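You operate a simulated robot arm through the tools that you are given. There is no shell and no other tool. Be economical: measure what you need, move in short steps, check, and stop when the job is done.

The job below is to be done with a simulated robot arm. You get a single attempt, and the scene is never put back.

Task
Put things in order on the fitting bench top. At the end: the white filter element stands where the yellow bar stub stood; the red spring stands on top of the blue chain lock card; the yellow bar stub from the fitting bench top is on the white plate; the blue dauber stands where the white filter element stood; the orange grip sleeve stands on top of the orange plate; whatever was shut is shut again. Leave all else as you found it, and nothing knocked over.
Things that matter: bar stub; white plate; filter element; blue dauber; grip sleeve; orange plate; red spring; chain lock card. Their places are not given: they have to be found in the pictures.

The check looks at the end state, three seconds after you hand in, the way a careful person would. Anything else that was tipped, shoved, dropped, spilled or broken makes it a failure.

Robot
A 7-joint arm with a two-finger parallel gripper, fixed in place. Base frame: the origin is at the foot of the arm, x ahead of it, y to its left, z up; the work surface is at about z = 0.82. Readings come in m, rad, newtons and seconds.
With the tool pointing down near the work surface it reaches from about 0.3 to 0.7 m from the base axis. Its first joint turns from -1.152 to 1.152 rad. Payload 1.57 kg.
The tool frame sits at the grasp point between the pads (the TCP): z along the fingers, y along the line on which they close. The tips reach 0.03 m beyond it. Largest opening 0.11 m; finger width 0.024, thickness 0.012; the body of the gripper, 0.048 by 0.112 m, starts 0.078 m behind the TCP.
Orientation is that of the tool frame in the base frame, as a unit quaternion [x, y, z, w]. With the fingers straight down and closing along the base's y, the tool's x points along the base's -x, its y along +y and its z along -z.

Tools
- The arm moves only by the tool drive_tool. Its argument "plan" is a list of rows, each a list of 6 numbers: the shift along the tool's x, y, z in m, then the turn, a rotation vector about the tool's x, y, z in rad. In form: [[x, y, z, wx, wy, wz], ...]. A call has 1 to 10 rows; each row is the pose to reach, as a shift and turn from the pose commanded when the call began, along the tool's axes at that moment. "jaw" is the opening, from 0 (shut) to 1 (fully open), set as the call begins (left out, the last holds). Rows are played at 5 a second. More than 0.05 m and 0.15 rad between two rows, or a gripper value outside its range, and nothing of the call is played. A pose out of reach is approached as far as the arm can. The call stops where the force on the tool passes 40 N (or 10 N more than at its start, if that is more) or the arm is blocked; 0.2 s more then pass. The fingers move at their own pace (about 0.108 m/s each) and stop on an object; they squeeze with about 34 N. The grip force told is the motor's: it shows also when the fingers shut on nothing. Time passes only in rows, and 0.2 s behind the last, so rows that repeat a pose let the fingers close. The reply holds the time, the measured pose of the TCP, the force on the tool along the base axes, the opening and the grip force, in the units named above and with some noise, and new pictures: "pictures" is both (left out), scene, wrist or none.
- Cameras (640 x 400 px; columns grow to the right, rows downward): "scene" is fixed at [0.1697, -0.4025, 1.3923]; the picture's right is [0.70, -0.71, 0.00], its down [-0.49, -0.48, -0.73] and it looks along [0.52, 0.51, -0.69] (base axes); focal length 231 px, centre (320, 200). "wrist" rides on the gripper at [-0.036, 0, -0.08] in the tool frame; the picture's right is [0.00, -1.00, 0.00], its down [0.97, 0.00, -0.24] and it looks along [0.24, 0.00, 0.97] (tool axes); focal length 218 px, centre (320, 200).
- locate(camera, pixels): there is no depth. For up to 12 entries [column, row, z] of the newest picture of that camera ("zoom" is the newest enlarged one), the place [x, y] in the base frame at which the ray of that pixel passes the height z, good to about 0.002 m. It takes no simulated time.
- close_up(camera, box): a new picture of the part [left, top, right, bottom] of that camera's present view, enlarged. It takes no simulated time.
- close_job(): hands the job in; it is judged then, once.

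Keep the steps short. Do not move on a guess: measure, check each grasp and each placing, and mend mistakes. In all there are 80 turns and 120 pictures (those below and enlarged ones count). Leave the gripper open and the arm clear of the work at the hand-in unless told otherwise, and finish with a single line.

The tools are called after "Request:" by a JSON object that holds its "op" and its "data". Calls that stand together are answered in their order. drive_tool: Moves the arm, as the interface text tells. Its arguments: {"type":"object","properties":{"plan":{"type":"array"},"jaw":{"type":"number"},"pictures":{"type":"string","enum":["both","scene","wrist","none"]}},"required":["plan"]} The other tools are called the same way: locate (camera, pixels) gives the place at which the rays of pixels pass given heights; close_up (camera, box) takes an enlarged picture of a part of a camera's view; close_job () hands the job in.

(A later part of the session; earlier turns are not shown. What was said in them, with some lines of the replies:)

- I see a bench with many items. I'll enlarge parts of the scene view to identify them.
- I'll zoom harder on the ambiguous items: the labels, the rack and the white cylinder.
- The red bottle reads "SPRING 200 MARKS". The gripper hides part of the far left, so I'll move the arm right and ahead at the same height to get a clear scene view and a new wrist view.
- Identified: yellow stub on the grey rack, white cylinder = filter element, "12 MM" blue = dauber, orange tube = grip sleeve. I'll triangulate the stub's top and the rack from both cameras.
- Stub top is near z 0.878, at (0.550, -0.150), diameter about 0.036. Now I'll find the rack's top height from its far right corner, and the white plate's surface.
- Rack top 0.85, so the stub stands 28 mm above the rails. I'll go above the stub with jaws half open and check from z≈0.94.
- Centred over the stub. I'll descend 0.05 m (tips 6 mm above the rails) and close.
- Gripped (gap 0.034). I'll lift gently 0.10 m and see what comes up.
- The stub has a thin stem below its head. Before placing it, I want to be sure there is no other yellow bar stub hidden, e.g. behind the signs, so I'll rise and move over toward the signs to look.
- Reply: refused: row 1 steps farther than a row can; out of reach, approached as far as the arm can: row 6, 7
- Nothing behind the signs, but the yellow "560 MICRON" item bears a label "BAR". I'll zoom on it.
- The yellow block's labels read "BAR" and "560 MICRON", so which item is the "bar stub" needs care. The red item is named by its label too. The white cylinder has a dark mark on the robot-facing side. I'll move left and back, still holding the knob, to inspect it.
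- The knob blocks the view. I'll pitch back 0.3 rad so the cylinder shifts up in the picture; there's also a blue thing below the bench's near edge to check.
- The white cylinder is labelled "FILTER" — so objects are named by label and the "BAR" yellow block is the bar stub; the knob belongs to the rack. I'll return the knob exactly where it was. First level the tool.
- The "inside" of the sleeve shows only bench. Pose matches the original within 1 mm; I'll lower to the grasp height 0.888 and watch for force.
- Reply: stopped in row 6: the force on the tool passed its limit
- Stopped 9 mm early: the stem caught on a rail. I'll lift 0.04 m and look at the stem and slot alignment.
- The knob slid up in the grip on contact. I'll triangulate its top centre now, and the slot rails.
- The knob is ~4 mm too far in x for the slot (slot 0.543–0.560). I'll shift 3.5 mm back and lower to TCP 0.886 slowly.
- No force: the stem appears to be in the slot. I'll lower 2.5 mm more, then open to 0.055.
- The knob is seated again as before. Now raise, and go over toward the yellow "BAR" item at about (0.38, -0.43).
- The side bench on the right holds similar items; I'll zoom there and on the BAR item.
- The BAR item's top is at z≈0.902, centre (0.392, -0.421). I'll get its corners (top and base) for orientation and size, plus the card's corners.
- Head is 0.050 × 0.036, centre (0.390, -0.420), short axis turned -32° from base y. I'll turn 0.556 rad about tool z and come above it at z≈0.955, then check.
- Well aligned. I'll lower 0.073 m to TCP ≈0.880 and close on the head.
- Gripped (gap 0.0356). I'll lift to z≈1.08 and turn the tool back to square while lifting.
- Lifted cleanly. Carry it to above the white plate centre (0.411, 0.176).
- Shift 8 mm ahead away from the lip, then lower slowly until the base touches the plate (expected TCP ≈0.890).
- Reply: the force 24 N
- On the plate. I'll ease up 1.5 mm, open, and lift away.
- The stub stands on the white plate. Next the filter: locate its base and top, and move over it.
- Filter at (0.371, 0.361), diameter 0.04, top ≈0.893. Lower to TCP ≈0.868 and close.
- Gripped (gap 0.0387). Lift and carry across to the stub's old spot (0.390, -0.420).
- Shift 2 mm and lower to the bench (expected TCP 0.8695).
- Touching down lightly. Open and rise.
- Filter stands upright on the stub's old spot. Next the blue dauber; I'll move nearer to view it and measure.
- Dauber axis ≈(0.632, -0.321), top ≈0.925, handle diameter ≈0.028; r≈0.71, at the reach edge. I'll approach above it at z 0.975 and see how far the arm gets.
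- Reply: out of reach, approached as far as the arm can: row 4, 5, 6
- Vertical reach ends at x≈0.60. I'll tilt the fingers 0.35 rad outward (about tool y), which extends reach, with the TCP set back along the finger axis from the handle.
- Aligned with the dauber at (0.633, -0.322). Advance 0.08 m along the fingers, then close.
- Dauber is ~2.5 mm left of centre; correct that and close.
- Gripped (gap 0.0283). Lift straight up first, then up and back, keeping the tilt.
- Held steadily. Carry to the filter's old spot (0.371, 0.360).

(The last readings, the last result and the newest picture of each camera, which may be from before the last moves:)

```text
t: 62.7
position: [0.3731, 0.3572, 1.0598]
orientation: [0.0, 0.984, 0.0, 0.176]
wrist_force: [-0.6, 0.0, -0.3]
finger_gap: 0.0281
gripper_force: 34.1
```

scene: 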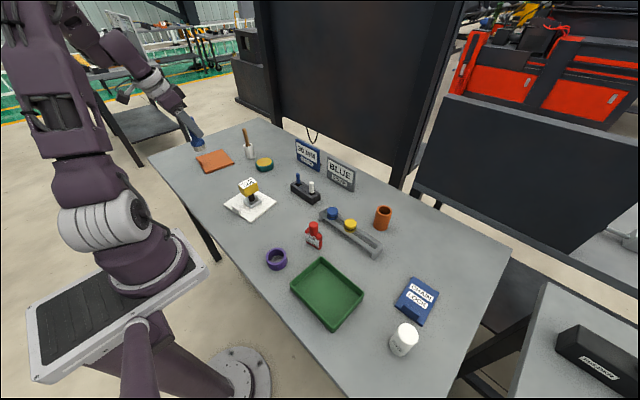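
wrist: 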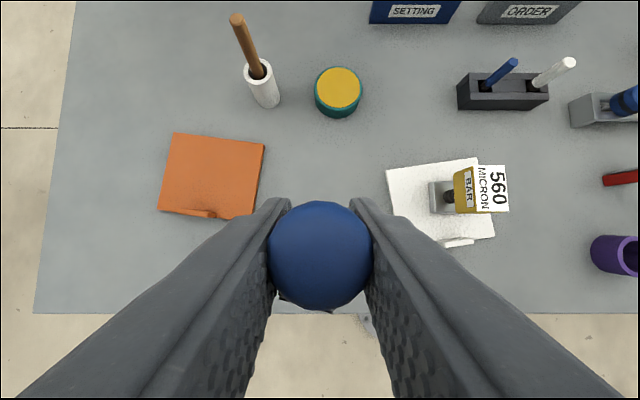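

Lower to just above the bench, then slowly to TCP ≈0.895.

Request:
{"op": "drive_tool", "data": {"plan": [[0.0137, 0.0025, 0.0376, 0, 0, 0], [0.0285, 0.0025, 0.0751, 0, 0, 0], [0.0422, 0.0025, 0.1127, 0, 0, 0], [0.0511, 0.0025, 0.1371, 0, 0, 0], [0.0535, 0.0025, 0.1437, 0, 0, 0], [0.0552, 0.0025, 0.1484, 0, 0, 0], [0.0562, 0.0025, 0.1512, 0, 0, 0], [0.0572, 0.0025, 0.154, 0, 0, 0], [0.0572, 0.0025, 0.154, 0, 0, 0]]}}

Request:
{"op": "close_up", "data": {"camera": "scene", "box": [170, 130, 270, 210]}}

```text
t: 64.7
position: [0.3706, 0.3598, 0.9006]
orientation: [0.0, 0.984, -0.001, 0.176]
wrist_force: [0.1, 0.5, 0.4]
finger_gap: 0.0279
gripper_force: 33.8
```

scene: 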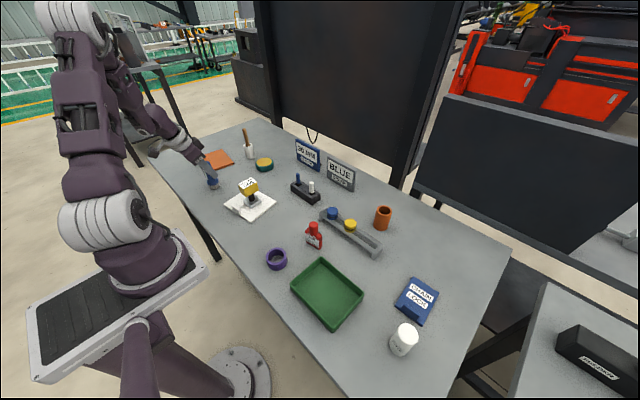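
wrist: 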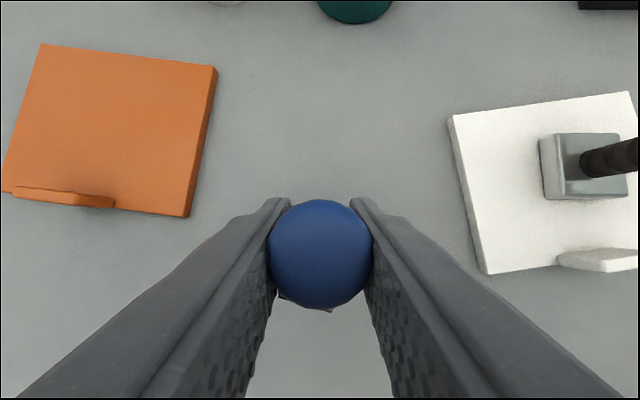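

```text
5.00 times, centred on (220, 170) of scene
```

zoom: 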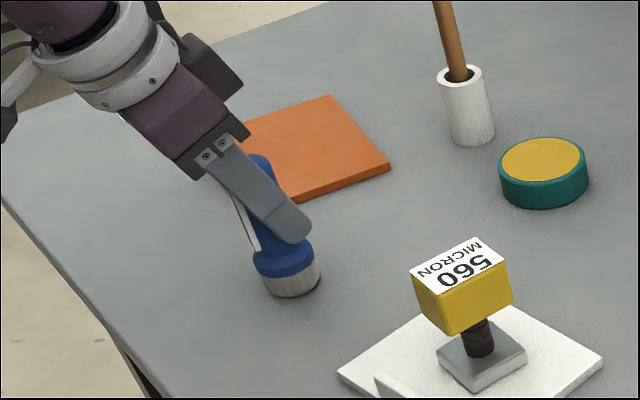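

Still ~5 mm up. Lower in small steps until light contact.

Request:
{"op": "drive_tool", "data": {"plan": [[0.0007, 0, 0.0019, 0, 0, 0], [0.0012, 0, 0.0033, 0, 0, 0], [0.0016, 0, 0.0044, 0, 0, 0], [0.0019, 0, 0.0053, 0, 0, 0], [0.0019, 0, 0.0053, 0, 0, 0]], "pictures": "none"}}

```text
t: 65.9
position: [0.3714, 0.3598, 0.8951]
orientation: [-0.001, 0.984, 0.0, 0.176]
wrist_force: [4.7, 3.8, 24.0]
finger_gap: 0.0278
gripper_force: 34.0
```

Contact. Ease up 1 mm, open, and retreat along the finger axis.

Request:
{"op": "drive_tool", "data": {"plan": [[-0.0003, 0, -0.0009, 0, 0, 0], [-0.0003, 0, -0.0009, 0, 0, 0]], "pictures": "none"}}

Request:
{"op": "drive_tool", "data": {"plan": [[0, 0, 0, 0, 0, 0], [0, 0, 0, 0, 0, 0], [0, 0, -0.03, 0, 0, 0], [0, 0, -0.06, 0, 0, 0], [0, 0, -0.1, 0, 0, 0], [-0.0137, 0, -0.1376, 0, 0, 0], [-0.0274, 0, -0.175, 0, 0, 0], [-0.0274, 0, -0.175, 0, 0, 0]], "jaw": 0.6}}

Request:
{"op": "close_up", "data": {"camera": "scene", "box": [170, 130, 270, 210]}}

```text
t: 66.5
position: [0.3698, 0.3594, 0.8948]
orientation: [0.0, 0.985, -0.002, 0.175]
wrist_force: [3.2, 0.5, 10.2]
finger_gap: 0.0278
gripper_force: 34.0
```

```text
t: 68.3
position: [0.3352, 0.3595, 1.0684]
orientation: [-0.001, 0.984, -0.001, 0.176]
wrist_force: [-0.6, -0.3, 0.1]
finger_gap: 0.0659
gripper_force: 0.0
```

scene: 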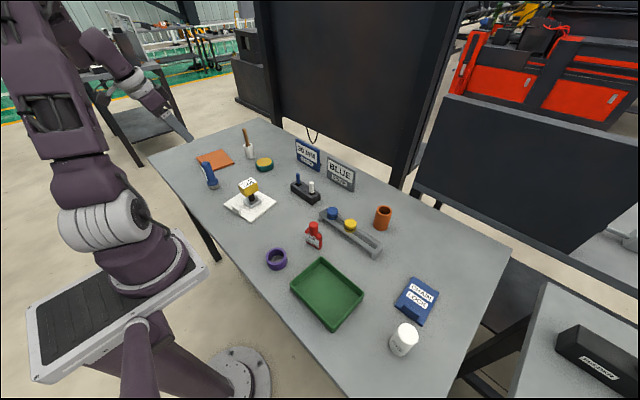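
wrist: 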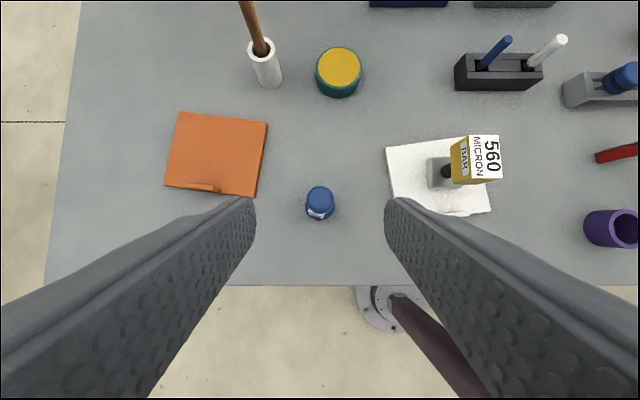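

```text
5.00 times, centred on (220, 170) of scene
```

zoom: 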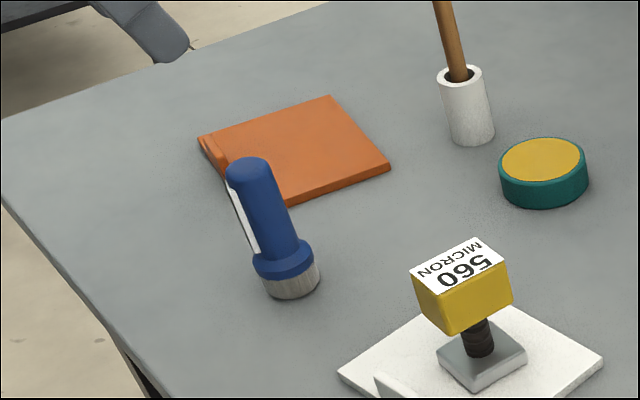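

Dauber stands on the filter's spot. Next the orange sleeve at about (0.650, -0.204). I'll keep the tilt and travel to a set-back point above it.

Request:
{"op": "drive_tool", "data": {"plan": [[-0.0119, -0.0434, 0.0044, 0, 0, 0], [-0.0238, -0.0868, 0.0087, 0, 0, 0], [-0.0357, -0.1302, 0.0131, 0, 0, 0], [-0.0476, -0.1736, 0.0174, 0, 0, 0], [-0.0595, -0.217, 0.0218, 0, 0, 0], [-0.0714, -0.2604, 0.0261, 0, 0, 0], [-0.0833, -0.3038, 0.0305, 0, 0, 0], [-0.0952, -0.3472, 0.0348, 0, 0, 0], [-0.1071, -0.3906, 0.0392, 0, 0, 0], [-0.119, -0.434, 0.0435, 0, 0, 0]], "pictures": "none"}}

Request:
{"op": "drive_tool", "data": {"plan": [[-0.0119, -0.0434, 0.0044, 0, 0, 0], [-0.0238, -0.0868, 0.0087, 0, 0, 0], [-0.036, -0.1295, 0.0131, 0, 0, 0], [-0.05, -0.1295, 0.046, 0, 0, 0], [-0.07, -0.1295, 0.08, 0, 0, 0], [-0.09, -0.1295, 0.114, 0, 0, 0], [-0.109, -0.1295, 0.148, 0, 0, 0], [-0.109, -0.1295, 0.148, 0, 0, 0]]}}

```text
t: 70.5
position: [0.4629, -0.0723, 1.0713]
orientation: [0.0, 0.984, -0.001, 0.176]
wrist_force: [-0.3, 0.0, -0.8]
finger_gap: 0.0657
gripper_force: 0.1
```

```text
t: 72.3
position: [0.6159, -0.2062, 0.9698]
orientation: [-0.001, 0.984, -0.001, 0.177]
wrist_force: [0.0, 0.7, 0.2]
finger_gap: 0.066
gripper_force: 0.0
```

scene: 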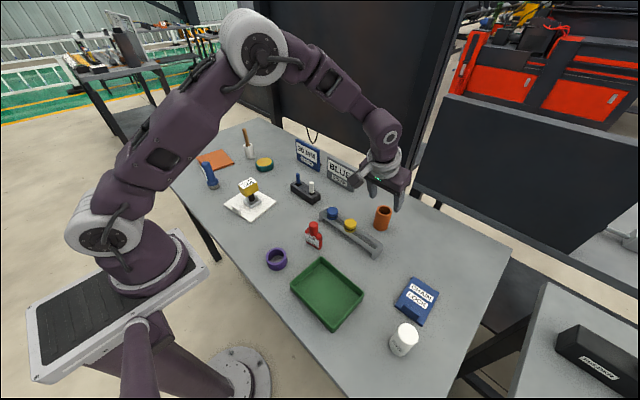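
wrist: 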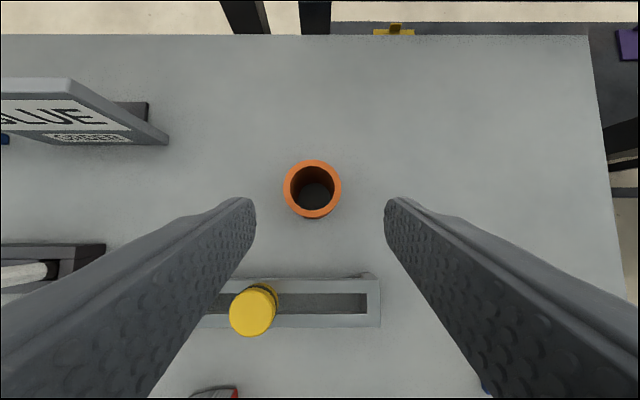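

Request:
{"op": "locate", "data": {"camera": "wrist", "pixels": [[312.5, 188, 0.892], [283, 188, 0.892], [342, 188, 0.892], [312.5, 159, 0.892], [312.5, 217, 0.892], [315, 196, 0.82]]}}

Request:
{"op": "close_up", "data": {"camera": "wrist", "box": [270, 145, 355, 230]}}

```text
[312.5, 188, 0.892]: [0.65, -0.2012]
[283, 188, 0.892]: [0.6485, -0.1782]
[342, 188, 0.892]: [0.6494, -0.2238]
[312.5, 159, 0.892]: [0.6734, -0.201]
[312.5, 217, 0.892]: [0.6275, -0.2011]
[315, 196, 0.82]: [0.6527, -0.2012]
```

```text
4.71 times, centred on (312, 188) of wrist
```

zoom: 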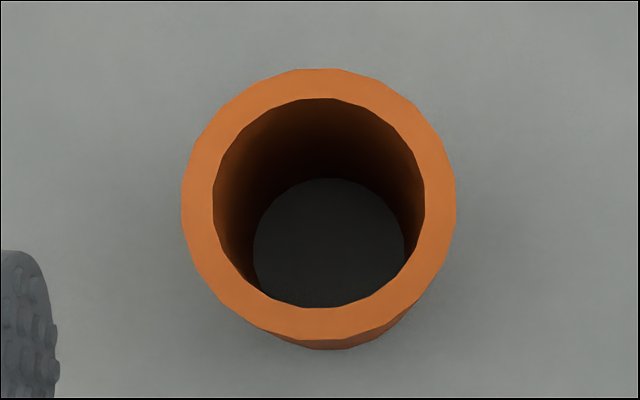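

Sleeve is an empty tube, outer diameter 0.045, centre (0.650, -0.201). Shift 4 mm left and advance 0.1 m along the fingers.

Request:
{"op": "drive_tool", "data": {"plan": [[0, 0.004, 0.03, 0, 0, 0], [0, 0.004, 0.06, 0, 0, 0], [0, 0.004, 0.085, 0, 0, 0], [0, 0.004, 0.1, 0, 0, 0], [0, 0.004, 0.1, 0, 0, 0]], "pictures": "wrist"}}

```text
t: 73.5
position: [0.6508, -0.2007, 0.876]
orientation: [0.0, 0.984, -0.001, 0.177]
wrist_force: [-0.3, 0.1, 1.3]
finger_gap: 0.0659
gripper_force: 0.0
```

wrist: 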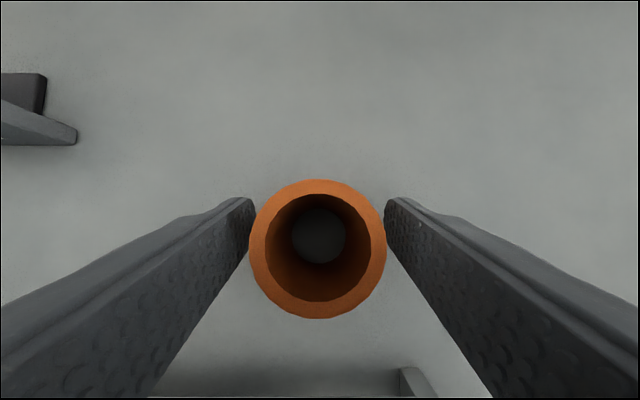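

Centred. Close, then lift straight up and back.

Request:
{"op": "drive_tool", "data": {"plan": [[0, 0, 0, 0, 0, 0], [0, 0, 0, 0, 0, 0], [0, 0, 0, 0, 0, 0]], "jaw": 0, "pictures": "none"}}

Request:
{"op": "drive_tool", "data": {"plan": [[-0.0069, 0, -0.0188, 0, 0, 0], [-0.0137, 0, -0.0376, 0, 0, 0], [-0.024, 0, -0.0657, 0, 0, 0], [-0.0343, 0, -0.0939, 0, 0, 0], [-0.02, 0, -0.127, 0, 0, 0], [-0.0, 0, -0.16, 0, 0, 0], [0.02, 0, -0.1899, 0, 0, 0], [0.02, 0, -0.1899, 0, 0, 0]]}}

```text
t: 74.3
position: [0.6514, -0.2006, 0.8764]
orientation: [0.0, 0.984, -0.001, 0.176]
wrist_force: [-0.1, -0.6, 0.4]
finger_gap: 0.0465
gripper_force: 33.9
```

```text
t: 76.1
position: [0.5645, -0.1989, 1.0466]
orientation: [-0.001, 0.984, 0.0, 0.176]
wrist_force: [0.1, 0.0, -0.5]
finger_gap: 0.0465
gripper_force: 34.3
```

scene: 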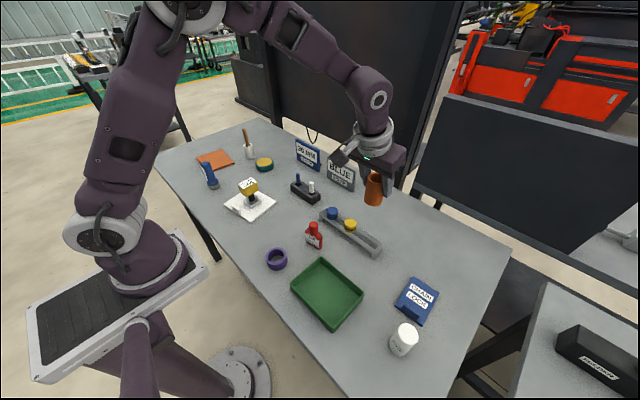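
wrist: 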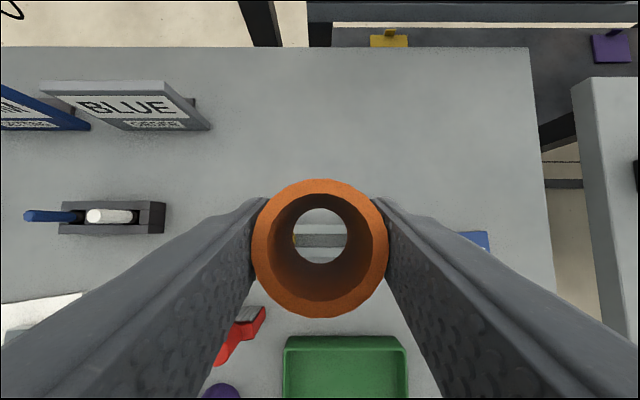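

Held (gap 0.0465). Before carrying, check where the stick-in-tube stands relative to the orange plate.

Request:
{"op": "locate", "data": {"camera": "scene", "pixels": [[250.5, 157.5, 0.82], [244, 129, 0.95], [244, 129, 0.98], [218, 159, 0.83]]}}

Request:
{"op": "drive_tool", "data": {"plan": [[0.0226, 0.0333, -0.0083, 0, 0, 0], [0.0452, 0.0667, -0.0165, 0, 0, 0], [0.0679, 0.1, -0.0248, 0, 0, 0], [0.0905, 0.1333, -0.0331, 0, 0, 0], [0.1131, 0.1667, -0.0413, 0, 0, 0], [0.1357, 0.2, -0.0496, 0, 0, 0], [0.1357, 0.246, -0.0496, 0, 0, 0], [0.1357, 0.292, -0.0496, 0, 0, 0], [0.1357, 0.338, -0.0496, 0, 0, 0], [0.1357, 0.384, -0.0496, 0, 0, 0]], "pictures": "none"}}

Request:
{"op": "drive_tool", "data": {"plan": [[0, 0.0457, 0, 0, 0, 0], [0, 0.0914, 0, 0, 0, 0], [0, 0.1371, 0, 0, 0, 0], [0, 0.1828, 0, 0, 0, 0], [0, 0.2285, 0, 0, 0, 0], [0, 0.2742, 0, 0, 0, 0], [0, 0.32, 0, 0, 0, 0], [0, 0.32, 0, 0, 0, 0]]}}

```text
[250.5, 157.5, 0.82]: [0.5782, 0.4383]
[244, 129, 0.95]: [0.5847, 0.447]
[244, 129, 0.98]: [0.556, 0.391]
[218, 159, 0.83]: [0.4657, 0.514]
```

```text
t: 78.3
position: [0.4212, 0.1853, 1.0458]
orientation: [0.001, 0.984, -0.001, 0.177]
wrist_force: [0.3, 0.3, -0.8]
finger_gap: 0.0464
gripper_force: 34.1
```

```text
t: 80.1
position: [0.4223, 0.5031, 1.0454]
orientation: [0.001, 0.984, -0.002, 0.176]
wrist_force: [0.1, -0.2, -0.6]
finger_gap: 0.0464
gripper_force: 33.9
```

scene: 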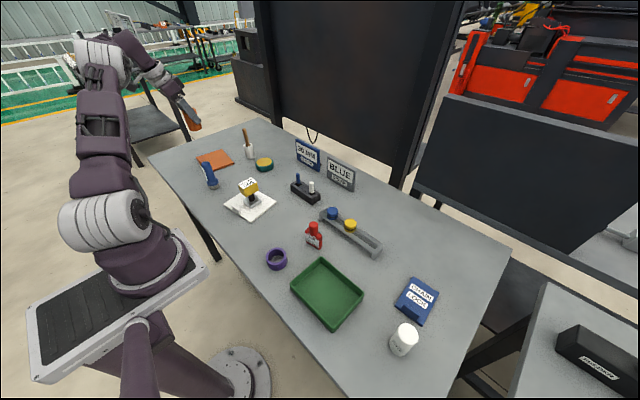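
wrist: 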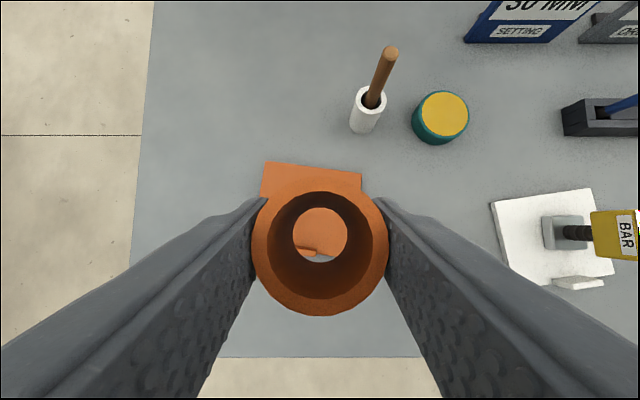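

Move over the plate centre (0.460, 0.512) and lower to z≈0.92.

Request:
{"op": "drive_tool", "data": {"plan": [[-0.0357, 0.009, 0.013, 0, 0, 0], [-0.0213, 0.009, 0.0524, 0, 0, 0], [-0.0069, 0.009, 0.0919, 0, 0, 0], [0.0072, 0.009, 0.1304, 0, 0, 0], [0.0072, 0.009, 0.1304, 0, 0, 0]]}}

Request:
{"op": "close_up", "data": {"camera": "scene", "box": [170, 120, 270, 200]}}

```text
t: 81.3
position: [0.4588, 0.5127, 0.919]
orientation: [-0.001, 0.984, 0.0, 0.176]
wrist_force: [0.4, 0.4, -1.0]
finger_gap: 0.0466
gripper_force: 33.5
out of reach, approached as far as the arm can: row 1
```

scene: 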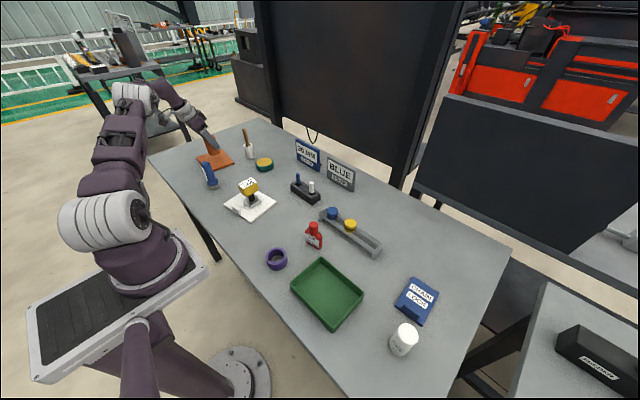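
wrist: 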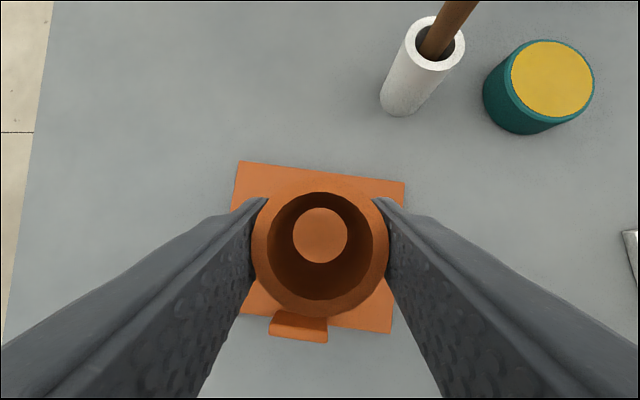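

```text
5.00 times, centred on (220, 160) of scene
```

zoom: 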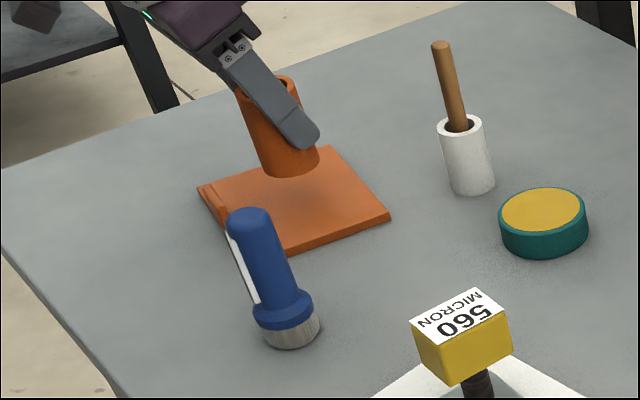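

Well over the plate. Lower slowly to contact (expected TCP ≈0.885).

Request:
{"op": "drive_tool", "data": {"plan": [[0.0069, 0, 0.0188, 0, 0, 0], [0.0096, 0, 0.0263, 0, 0, 0], [0.0106, 0, 0.0291, 0, 0, 0], [0.0113, 0, 0.031, 0, 0, 0], [0.0118, 0, 0.0324, 0, 0, 0], [0.0118, 0, 0.0324, 0, 0, 0]]}}

Request:
{"op": "close_up", "data": {"camera": "scene", "box": [170, 120, 270, 200]}}

```text
t: 82.7
position: [0.46, 0.5124, 0.8838]
orientation: [-0.001, 0.984, 0.0, 0.176]
wrist_force: [0.6, 0.0, 0.3]
finger_gap: 0.0466
gripper_force: 33.7
```

scene: 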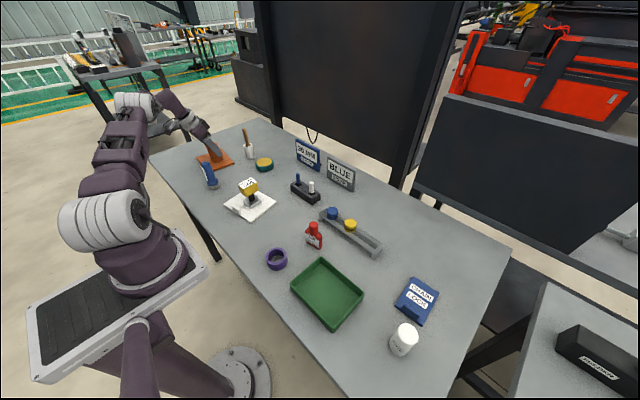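
wrist: 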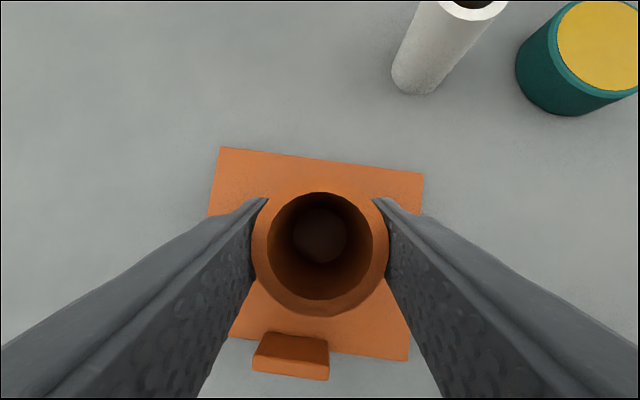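

```text
5.00 times, centred on (220, 160) of scene
```

zoom: 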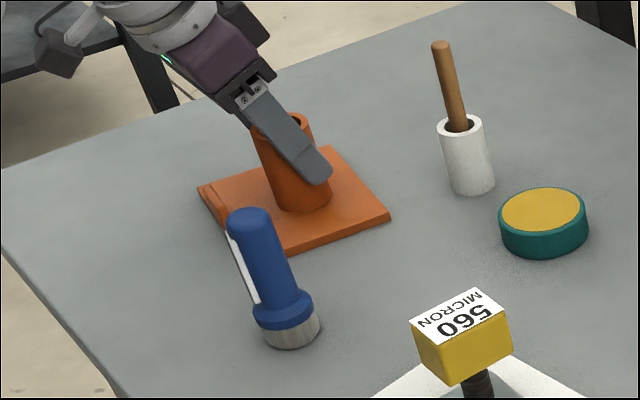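

No contact force yet; lower up to 2.5 mm more.

Request:
{"op": "drive_tool", "data": {"plan": [[0.0003, 0, 0.0009, 0, 0, 0], [0.0006, 0, 0.0017, 0, 0, 0], [0.0008, 0, 0.0023, 0, 0, 0]], "pictures": "none"}}

```text
t: 83.5
position: [0.4583, 0.5138, 0.8851]
orientation: [-0.001, 0.984, 0.0, 0.178]
wrist_force: [-6.3, -3.1, 19.8]
finger_gap: 0.0467
gripper_force: 33.0
```

Contact (20 N). Ease up 1 mm, open, retreat along the fingers.

Request:
{"op": "drive_tool", "data": {"plan": [[-0.0004, 0, -0.0011, 0, 0, 0], [-0.0004, 0, -0.0011, 0, 0, 0]], "pictures": "none"}}

Request:
{"op": "drive_tool", "data": {"plan": [[0, 0, 0, 0, 0, 0], [0, 0, 0, 0, 0, 0], [0, 0, -0.03, 0, 0, 0], [0, 0, -0.06, 0, 0, 0], [0, 0, -0.1, 0, 0, 0], [0, 0, -0.14, 0, 0, 0], [0, 0, -0.175, 0, 0, 0], [0, 0, -0.175, 0, 0, 0]], "jaw": 0.62}}

Request:
{"op": "close_up", "data": {"camera": "scene", "box": [170, 120, 270, 200]}}

```text
t: 84.1
position: [0.4593, 0.5127, 0.8849]
orientation: [0.0, 0.984, 0.0, 0.177]
wrist_force: [2.2, 1.9, 13.5]
finger_gap: 0.0467
gripper_force: 34.0
```

```text
t: 85.9
position: [0.3993, 0.514, 1.0482]
orientation: [-0.001, 0.984, 0.0, 0.176]
wrist_force: [0.1, -0.3, -0.4]
finger_gap: 0.0681
gripper_force: 0.2
```

scene: 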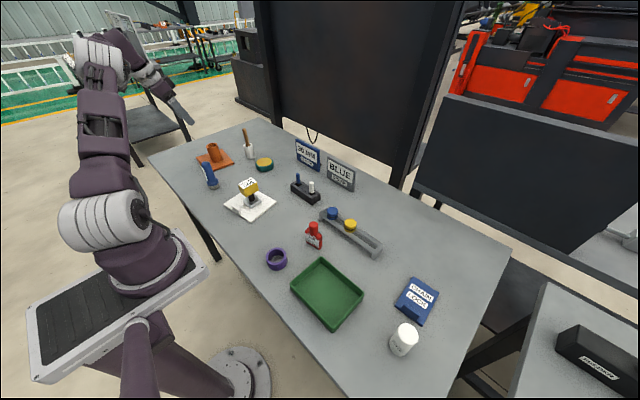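

```text
refused: no pictures are left
```

No pictures remain, so I'll work from existing ones and readings. The scene camera is fixed, so I can measure the red bottle precisely with pixels from the earlier 10x enlargement.

Request:
{"op": "locate", "data": {"camera": "scene", "pixels": [[306, 242.3, 0.82], [319.3, 249.7, 0.82], [322.3, 244.8, 0.82], [305.2, 231.5, 0.86], [319.2, 237.8, 0.86], [322.4, 235.3, 0.86], [308.8, 227.5, 0.86], [313.5, 223.2, 0.89], [313.5, 223.2, 0.9], [313.5, 223.2, 0.91], [305.2, 231.5, 0.87], [319.2, 237.8, 0.87]]}}

Request:
{"op": "locate", "data": {"camera": "scene", "pixels": [[416.25, 278.2, 0.83], [439, 292.5, 0.83], [422.5, 324, 0.83], [395.5, 306, 0.83], [405, 303.5, 0.84], [419, 313.5, 0.84], [403, 342, 0.87], [404, 352, 0.82]]}}

```text
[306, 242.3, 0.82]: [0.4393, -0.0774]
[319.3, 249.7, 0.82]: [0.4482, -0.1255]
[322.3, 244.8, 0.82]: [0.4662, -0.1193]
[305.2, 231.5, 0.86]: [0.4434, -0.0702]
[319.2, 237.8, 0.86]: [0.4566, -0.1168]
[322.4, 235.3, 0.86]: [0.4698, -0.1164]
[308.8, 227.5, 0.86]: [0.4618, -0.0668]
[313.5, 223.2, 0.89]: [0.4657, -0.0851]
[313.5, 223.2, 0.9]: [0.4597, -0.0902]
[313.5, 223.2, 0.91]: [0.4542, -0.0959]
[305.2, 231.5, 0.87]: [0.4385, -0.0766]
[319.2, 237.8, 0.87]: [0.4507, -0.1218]
```

```text
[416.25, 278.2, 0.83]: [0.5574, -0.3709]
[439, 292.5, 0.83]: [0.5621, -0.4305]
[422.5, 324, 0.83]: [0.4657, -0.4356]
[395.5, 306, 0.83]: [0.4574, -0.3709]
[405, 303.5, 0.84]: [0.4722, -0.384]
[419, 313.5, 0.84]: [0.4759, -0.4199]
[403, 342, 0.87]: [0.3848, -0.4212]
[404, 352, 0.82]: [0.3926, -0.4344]
```

Bottle: body ≈0.049 × 0.02, top ≈0.871, cap diameter ≈0.026 up to ≈0.914, centre (0.453, -0.100). Card centre ≈(0.51, -0.40), lip on its near edge. First level the tool while moving clear.

Request:
{"op": "drive_tool", "data": {"plan": [[0, -0.04, -0.01, 0, 0.12, 0], [0, -0.08, -0.02, 0, 0.24, 0], [0, -0.12, -0.03, 0, 0.354, 0], [0, -0.16, -0.03, 0, 0.354, 0], [0, -0.2, -0.03, 0, 0.354, 0], [0, -0.2, -0.03, 0, 0.354, 0]], "jaw": 0.6, "pictures": "none"}}

```text
t: 87.3
position: [0.391, 0.3119, 1.076]
orientation: [0.0, 1.0, -0.001, 0.0]
wrist_force: [0.6, -0.1, 0.1]
finger_gap: 0.0659
gripper_force: 0.1
no pictures are left
```

Level now. Travel to above the bottle, staying high.

Request:
{"op": "drive_tool", "data": {"plan": [[-0.007, -0.0458, 0, 0, 0, 0], [-0.0138, -0.0916, 0, 0, 0, 0], [-0.0207, -0.1373, 0, 0, 0, 0], [-0.0276, -0.1831, 0, 0, 0, 0], [-0.0344, -0.2289, 0, 0, 0, 0], [-0.0413, -0.2747, 0, 0, 0, 0], [-0.0482, -0.3204, 0, 0, 0, 0], [-0.0551, -0.3662, 0, 0, 0, 0], [-0.062, -0.412, 0, 0, 0, 0], [-0.062, -0.412, 0, 0, 0, 0]], "pictures": "none"}}

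```text
t: 89.5
position: [0.4517, -0.1, 1.078]
orientation: [0.0, 1.0, -0.001, 0.001]
wrist_force: [0.5, 0.9, 0.0]
finger_gap: 0.066
gripper_force: 0.1
no pictures are left
```

Over the bottle (a third view ray also gives (0.451, -0.102)). Lower to TCP ≈0.911, tips ≈9 mm above the body's shoulder.

Request:
{"op": "drive_tool", "data": {"plan": [[0, -0.001, 0.04, 0, 0, 0], [0, -0.001, 0.08, 0, 0, 0], [0, -0.001, 0.12, 0, 0, 0], [0, -0.001, 0.15, 0, 0, 0], [0, -0.001, 0.167, 0, 0, 0], [0, -0.001, 0.167, 0, 0, 0]], "pictures": "none"}}

Request:
{"op": "drive_tool", "data": {"plan": [[0, 0, 0, 0, 0, 0], [0, 0, 0, 0, 0, 0], [0, 0, 0, 0, 0, 0], [0, 0, 0, 0, 0, 0]], "jaw": 0, "pictures": "none"}}

```text
t: 90.9
position: [0.4508, -0.0979, 0.91]
orientation: [0.0, 1.0, 0.0, 0.0]
wrist_force: [0.0, -0.8, 0.7]
finger_gap: 0.0662
gripper_force: 0.0
no pictures are left
```

```text
t: 91.9
position: [0.4514, -0.0989, 0.9114]
orientation: [0.0, 1.0, -0.001, 0.001]
wrist_force: [0.4, -0.4, 1.0]
finger_gap: 0.0243
gripper_force: 34.0
no pictures are left
```

Gap 0.0243 — the cap is held. Lift 0.11 m and start toward the card.

Request:
{"op": "drive_tool", "data": {"plan": [[0, 0, -0.02, 0, 0, 0], [0, 0, -0.06, 0, 0, 0], [0, 0, -0.1, 0, 0, 0], [0, 0, -0.11, 0, 0, 0], [-0.011, -0.045, -0.11, 0, 0, 0], [-0.022, -0.09, -0.11, 0, 0, 0], [-0.033, -0.135, -0.11, 0, 0, 0], [-0.044, -0.18, -0.11, 0, 0, 0], [-0.055, -0.225, -0.11, 0, 0, 0], [-0.055, -0.225, -0.11, 0, 0, 0]], "pictures": "none"}}

Request:
{"op": "drive_tool", "data": {"plan": [[-0.006, -0.04, 0.0, 0, 0, 0.06], [-0.0115, -0.077, 0.0, 0, 0, 0.12], [-0.0115, -0.077, 0.04, 0, 0, 0.12], [-0.0115, -0.077, 0.07, 0, 0, 0.12], [-0.0115, -0.077, 0.07, 0, 0, 0.12]], "pictures": "none"}}

```text
t: 94.1
position: [0.5077, -0.3241, 1.0203]
orientation: [0.0, 1.0, 0.0, 0.0]
wrist_force: [0.3, -0.2, -0.4]
finger_gap: 0.0241
gripper_force: 34.3
no pictures are left
```

```text
t: 95.3
position: [0.5184, -0.3996, 0.9509]
orientation: [0.06, 0.998, -0.001, 0.0]
wrist_force: [0.0, 0.9, -0.6]
finger_gap: 0.0242
gripper_force: 33.7
no pictures are left
```

Positioned at (0.518, -0.400) over the card. Lower slowly; contact expected near TCP 0.919.

Request:
{"op": "drive_tool", "data": {"plan": [[0, 0, 0.015, 0, 0, 0], [0, 0, 0.024, 0, 0, 0], [0, 0, 0.027, 0, 0, 0], [0, 0, 0.029, 0, 0, 0], [0, 0, 0.031, 0, 0, 0], [0, 0, 0.031, 0, 0, 0]], "pictures": "none"}}

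```text
t: 96.7
position: [0.5175, -0.4024, 0.9198]
orientation: [0.061, 0.998, -0.001, 0.0]
wrist_force: [0.4, 0.5, -1.4]
finger_gap: 0.024
gripper_force: 34.0
no pictures are left
```

No contact yet; continue in 1 mm steps.

Request:
{"op": "drive_tool", "data": {"plan": [[0, 0, 0.001, 0, 0, 0], [0, 0, 0.002, 0, 0, 0], [0, 0, 0.002, 0, 0, 0]], "pictures": "none"}}

```text
t: 97.5
position: [0.5177, -0.4022, 0.9204]
orientation: [0.061, 0.998, -0.001, 0.001]
wrist_force: [0.9, 0.3, 1.2]
finger_gap: 0.0241
gripper_force: 34.5
no pictures are left
```

Request:
{"op": "drive_tool", "data": {"plan": [[0, 0, 0.001, 0, 0, 0], [0, 0, 0.002, 0, 0, 0], [0, 0, 0.002, 0, 0, 0]], "pictures": "none"}}

```text
t: 98.3
position: [0.5181, -0.402, 0.9177]
orientation: [0.06, 0.998, -0.003, 0.001]
wrist_force: [-2.6, 2.0, 23.9]
finger_gap: 0.024
gripper_force: 33.8
no pictures are left
```

Contact (24 N) at TCP 0.918, i.e. bottle base ≈0.827, the card's top. Ease 1.5 mm, open, rise.

Request:
{"op": "drive_tool", "data": {"plan": [[0, 0, -0.0015, 0, 0, 0], [0, 0, -0.0015, 0, 0, 0]], "pictures": "none"}}

Request:
{"op": "drive_tool", "data": {"plan": [[0, 0, 0, 0, 0, 0], [0, 0, 0, 0, 0, 0], [0, 0, 0, 0, 0, 0], [0, 0, -0.03, 0, 0, 0], [0, 0, -0.07, 0, 0, 0], [0, 0, -0.1, 0, 0, 0], [0, 0, -0.1, 0, 0, 0]], "jaw": 0.6, "pictures": "none"}}

```text
t: 98.9
position: [0.5174, -0.4028, 0.9182]
orientation: [0.06, 0.998, -0.002, 0.0]
wrist_force: [1.5, -3.5, 16.4]
finger_gap: 0.0242
gripper_force: 34.1
no pictures are left
```

```text
t: 100.5
position: [0.5179, -0.4019, 1.0188]
orientation: [0.061, 0.998, -0.002, 0.001]
wrist_force: [0.2, 0.4, -0.2]
finger_gap: 0.066
gripper_force: 0.0
no pictures are left
```

The release read normally. Raise the arm and draw it back clear of the bench items, jaws open.

Request:
{"op": "drive_tool", "data": {"plan": [[0.01, 0, -0.03, 0, 0, 0], [0.02, 0, -0.06, 0, 0, 0], [0.03, 0.01, -0.09, 0, 0, 0], [0.06, 0.04, -0.1, 0, 0, 0], [0.09, 0.08, -0.1, 0, 0, 0], [0.11, 0.12, -0.1, 0, 0, 0], [0.12, 0.165, -0.1, 0, 0, 0], [0.12, 0.21, -0.1, 0, 0, 0], [0.12, 0.255, -0.1, 0, 0, 0], [0.12, 0.3, -0.1, 0, 0, 0]], "jaw": 1, "pictures": "none"}}

```text
t: 102.7
position: [0.4342, -0.0877, 1.1177]
orientation: [0.06, 0.998, 0.0, 0.0]
wrist_force: [0.3, -0.9, 0.5]
finger_gap: 0.1101
gripper_force: 0.0
no pictures are left
```

The arm is clear with the jaws open. Handing in.

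Request:
{"op": "close_job", "data": {}}

```text
The job is handed in.
```

All five moves are made and handed in, but the red spring's placing on the chain lock card is confirmed only by force and position readings, because the pictures ran out; I took the yellow "BAR" block as the bar stub, and put the yellow rack knob I first lifted by mistake back in its slot.
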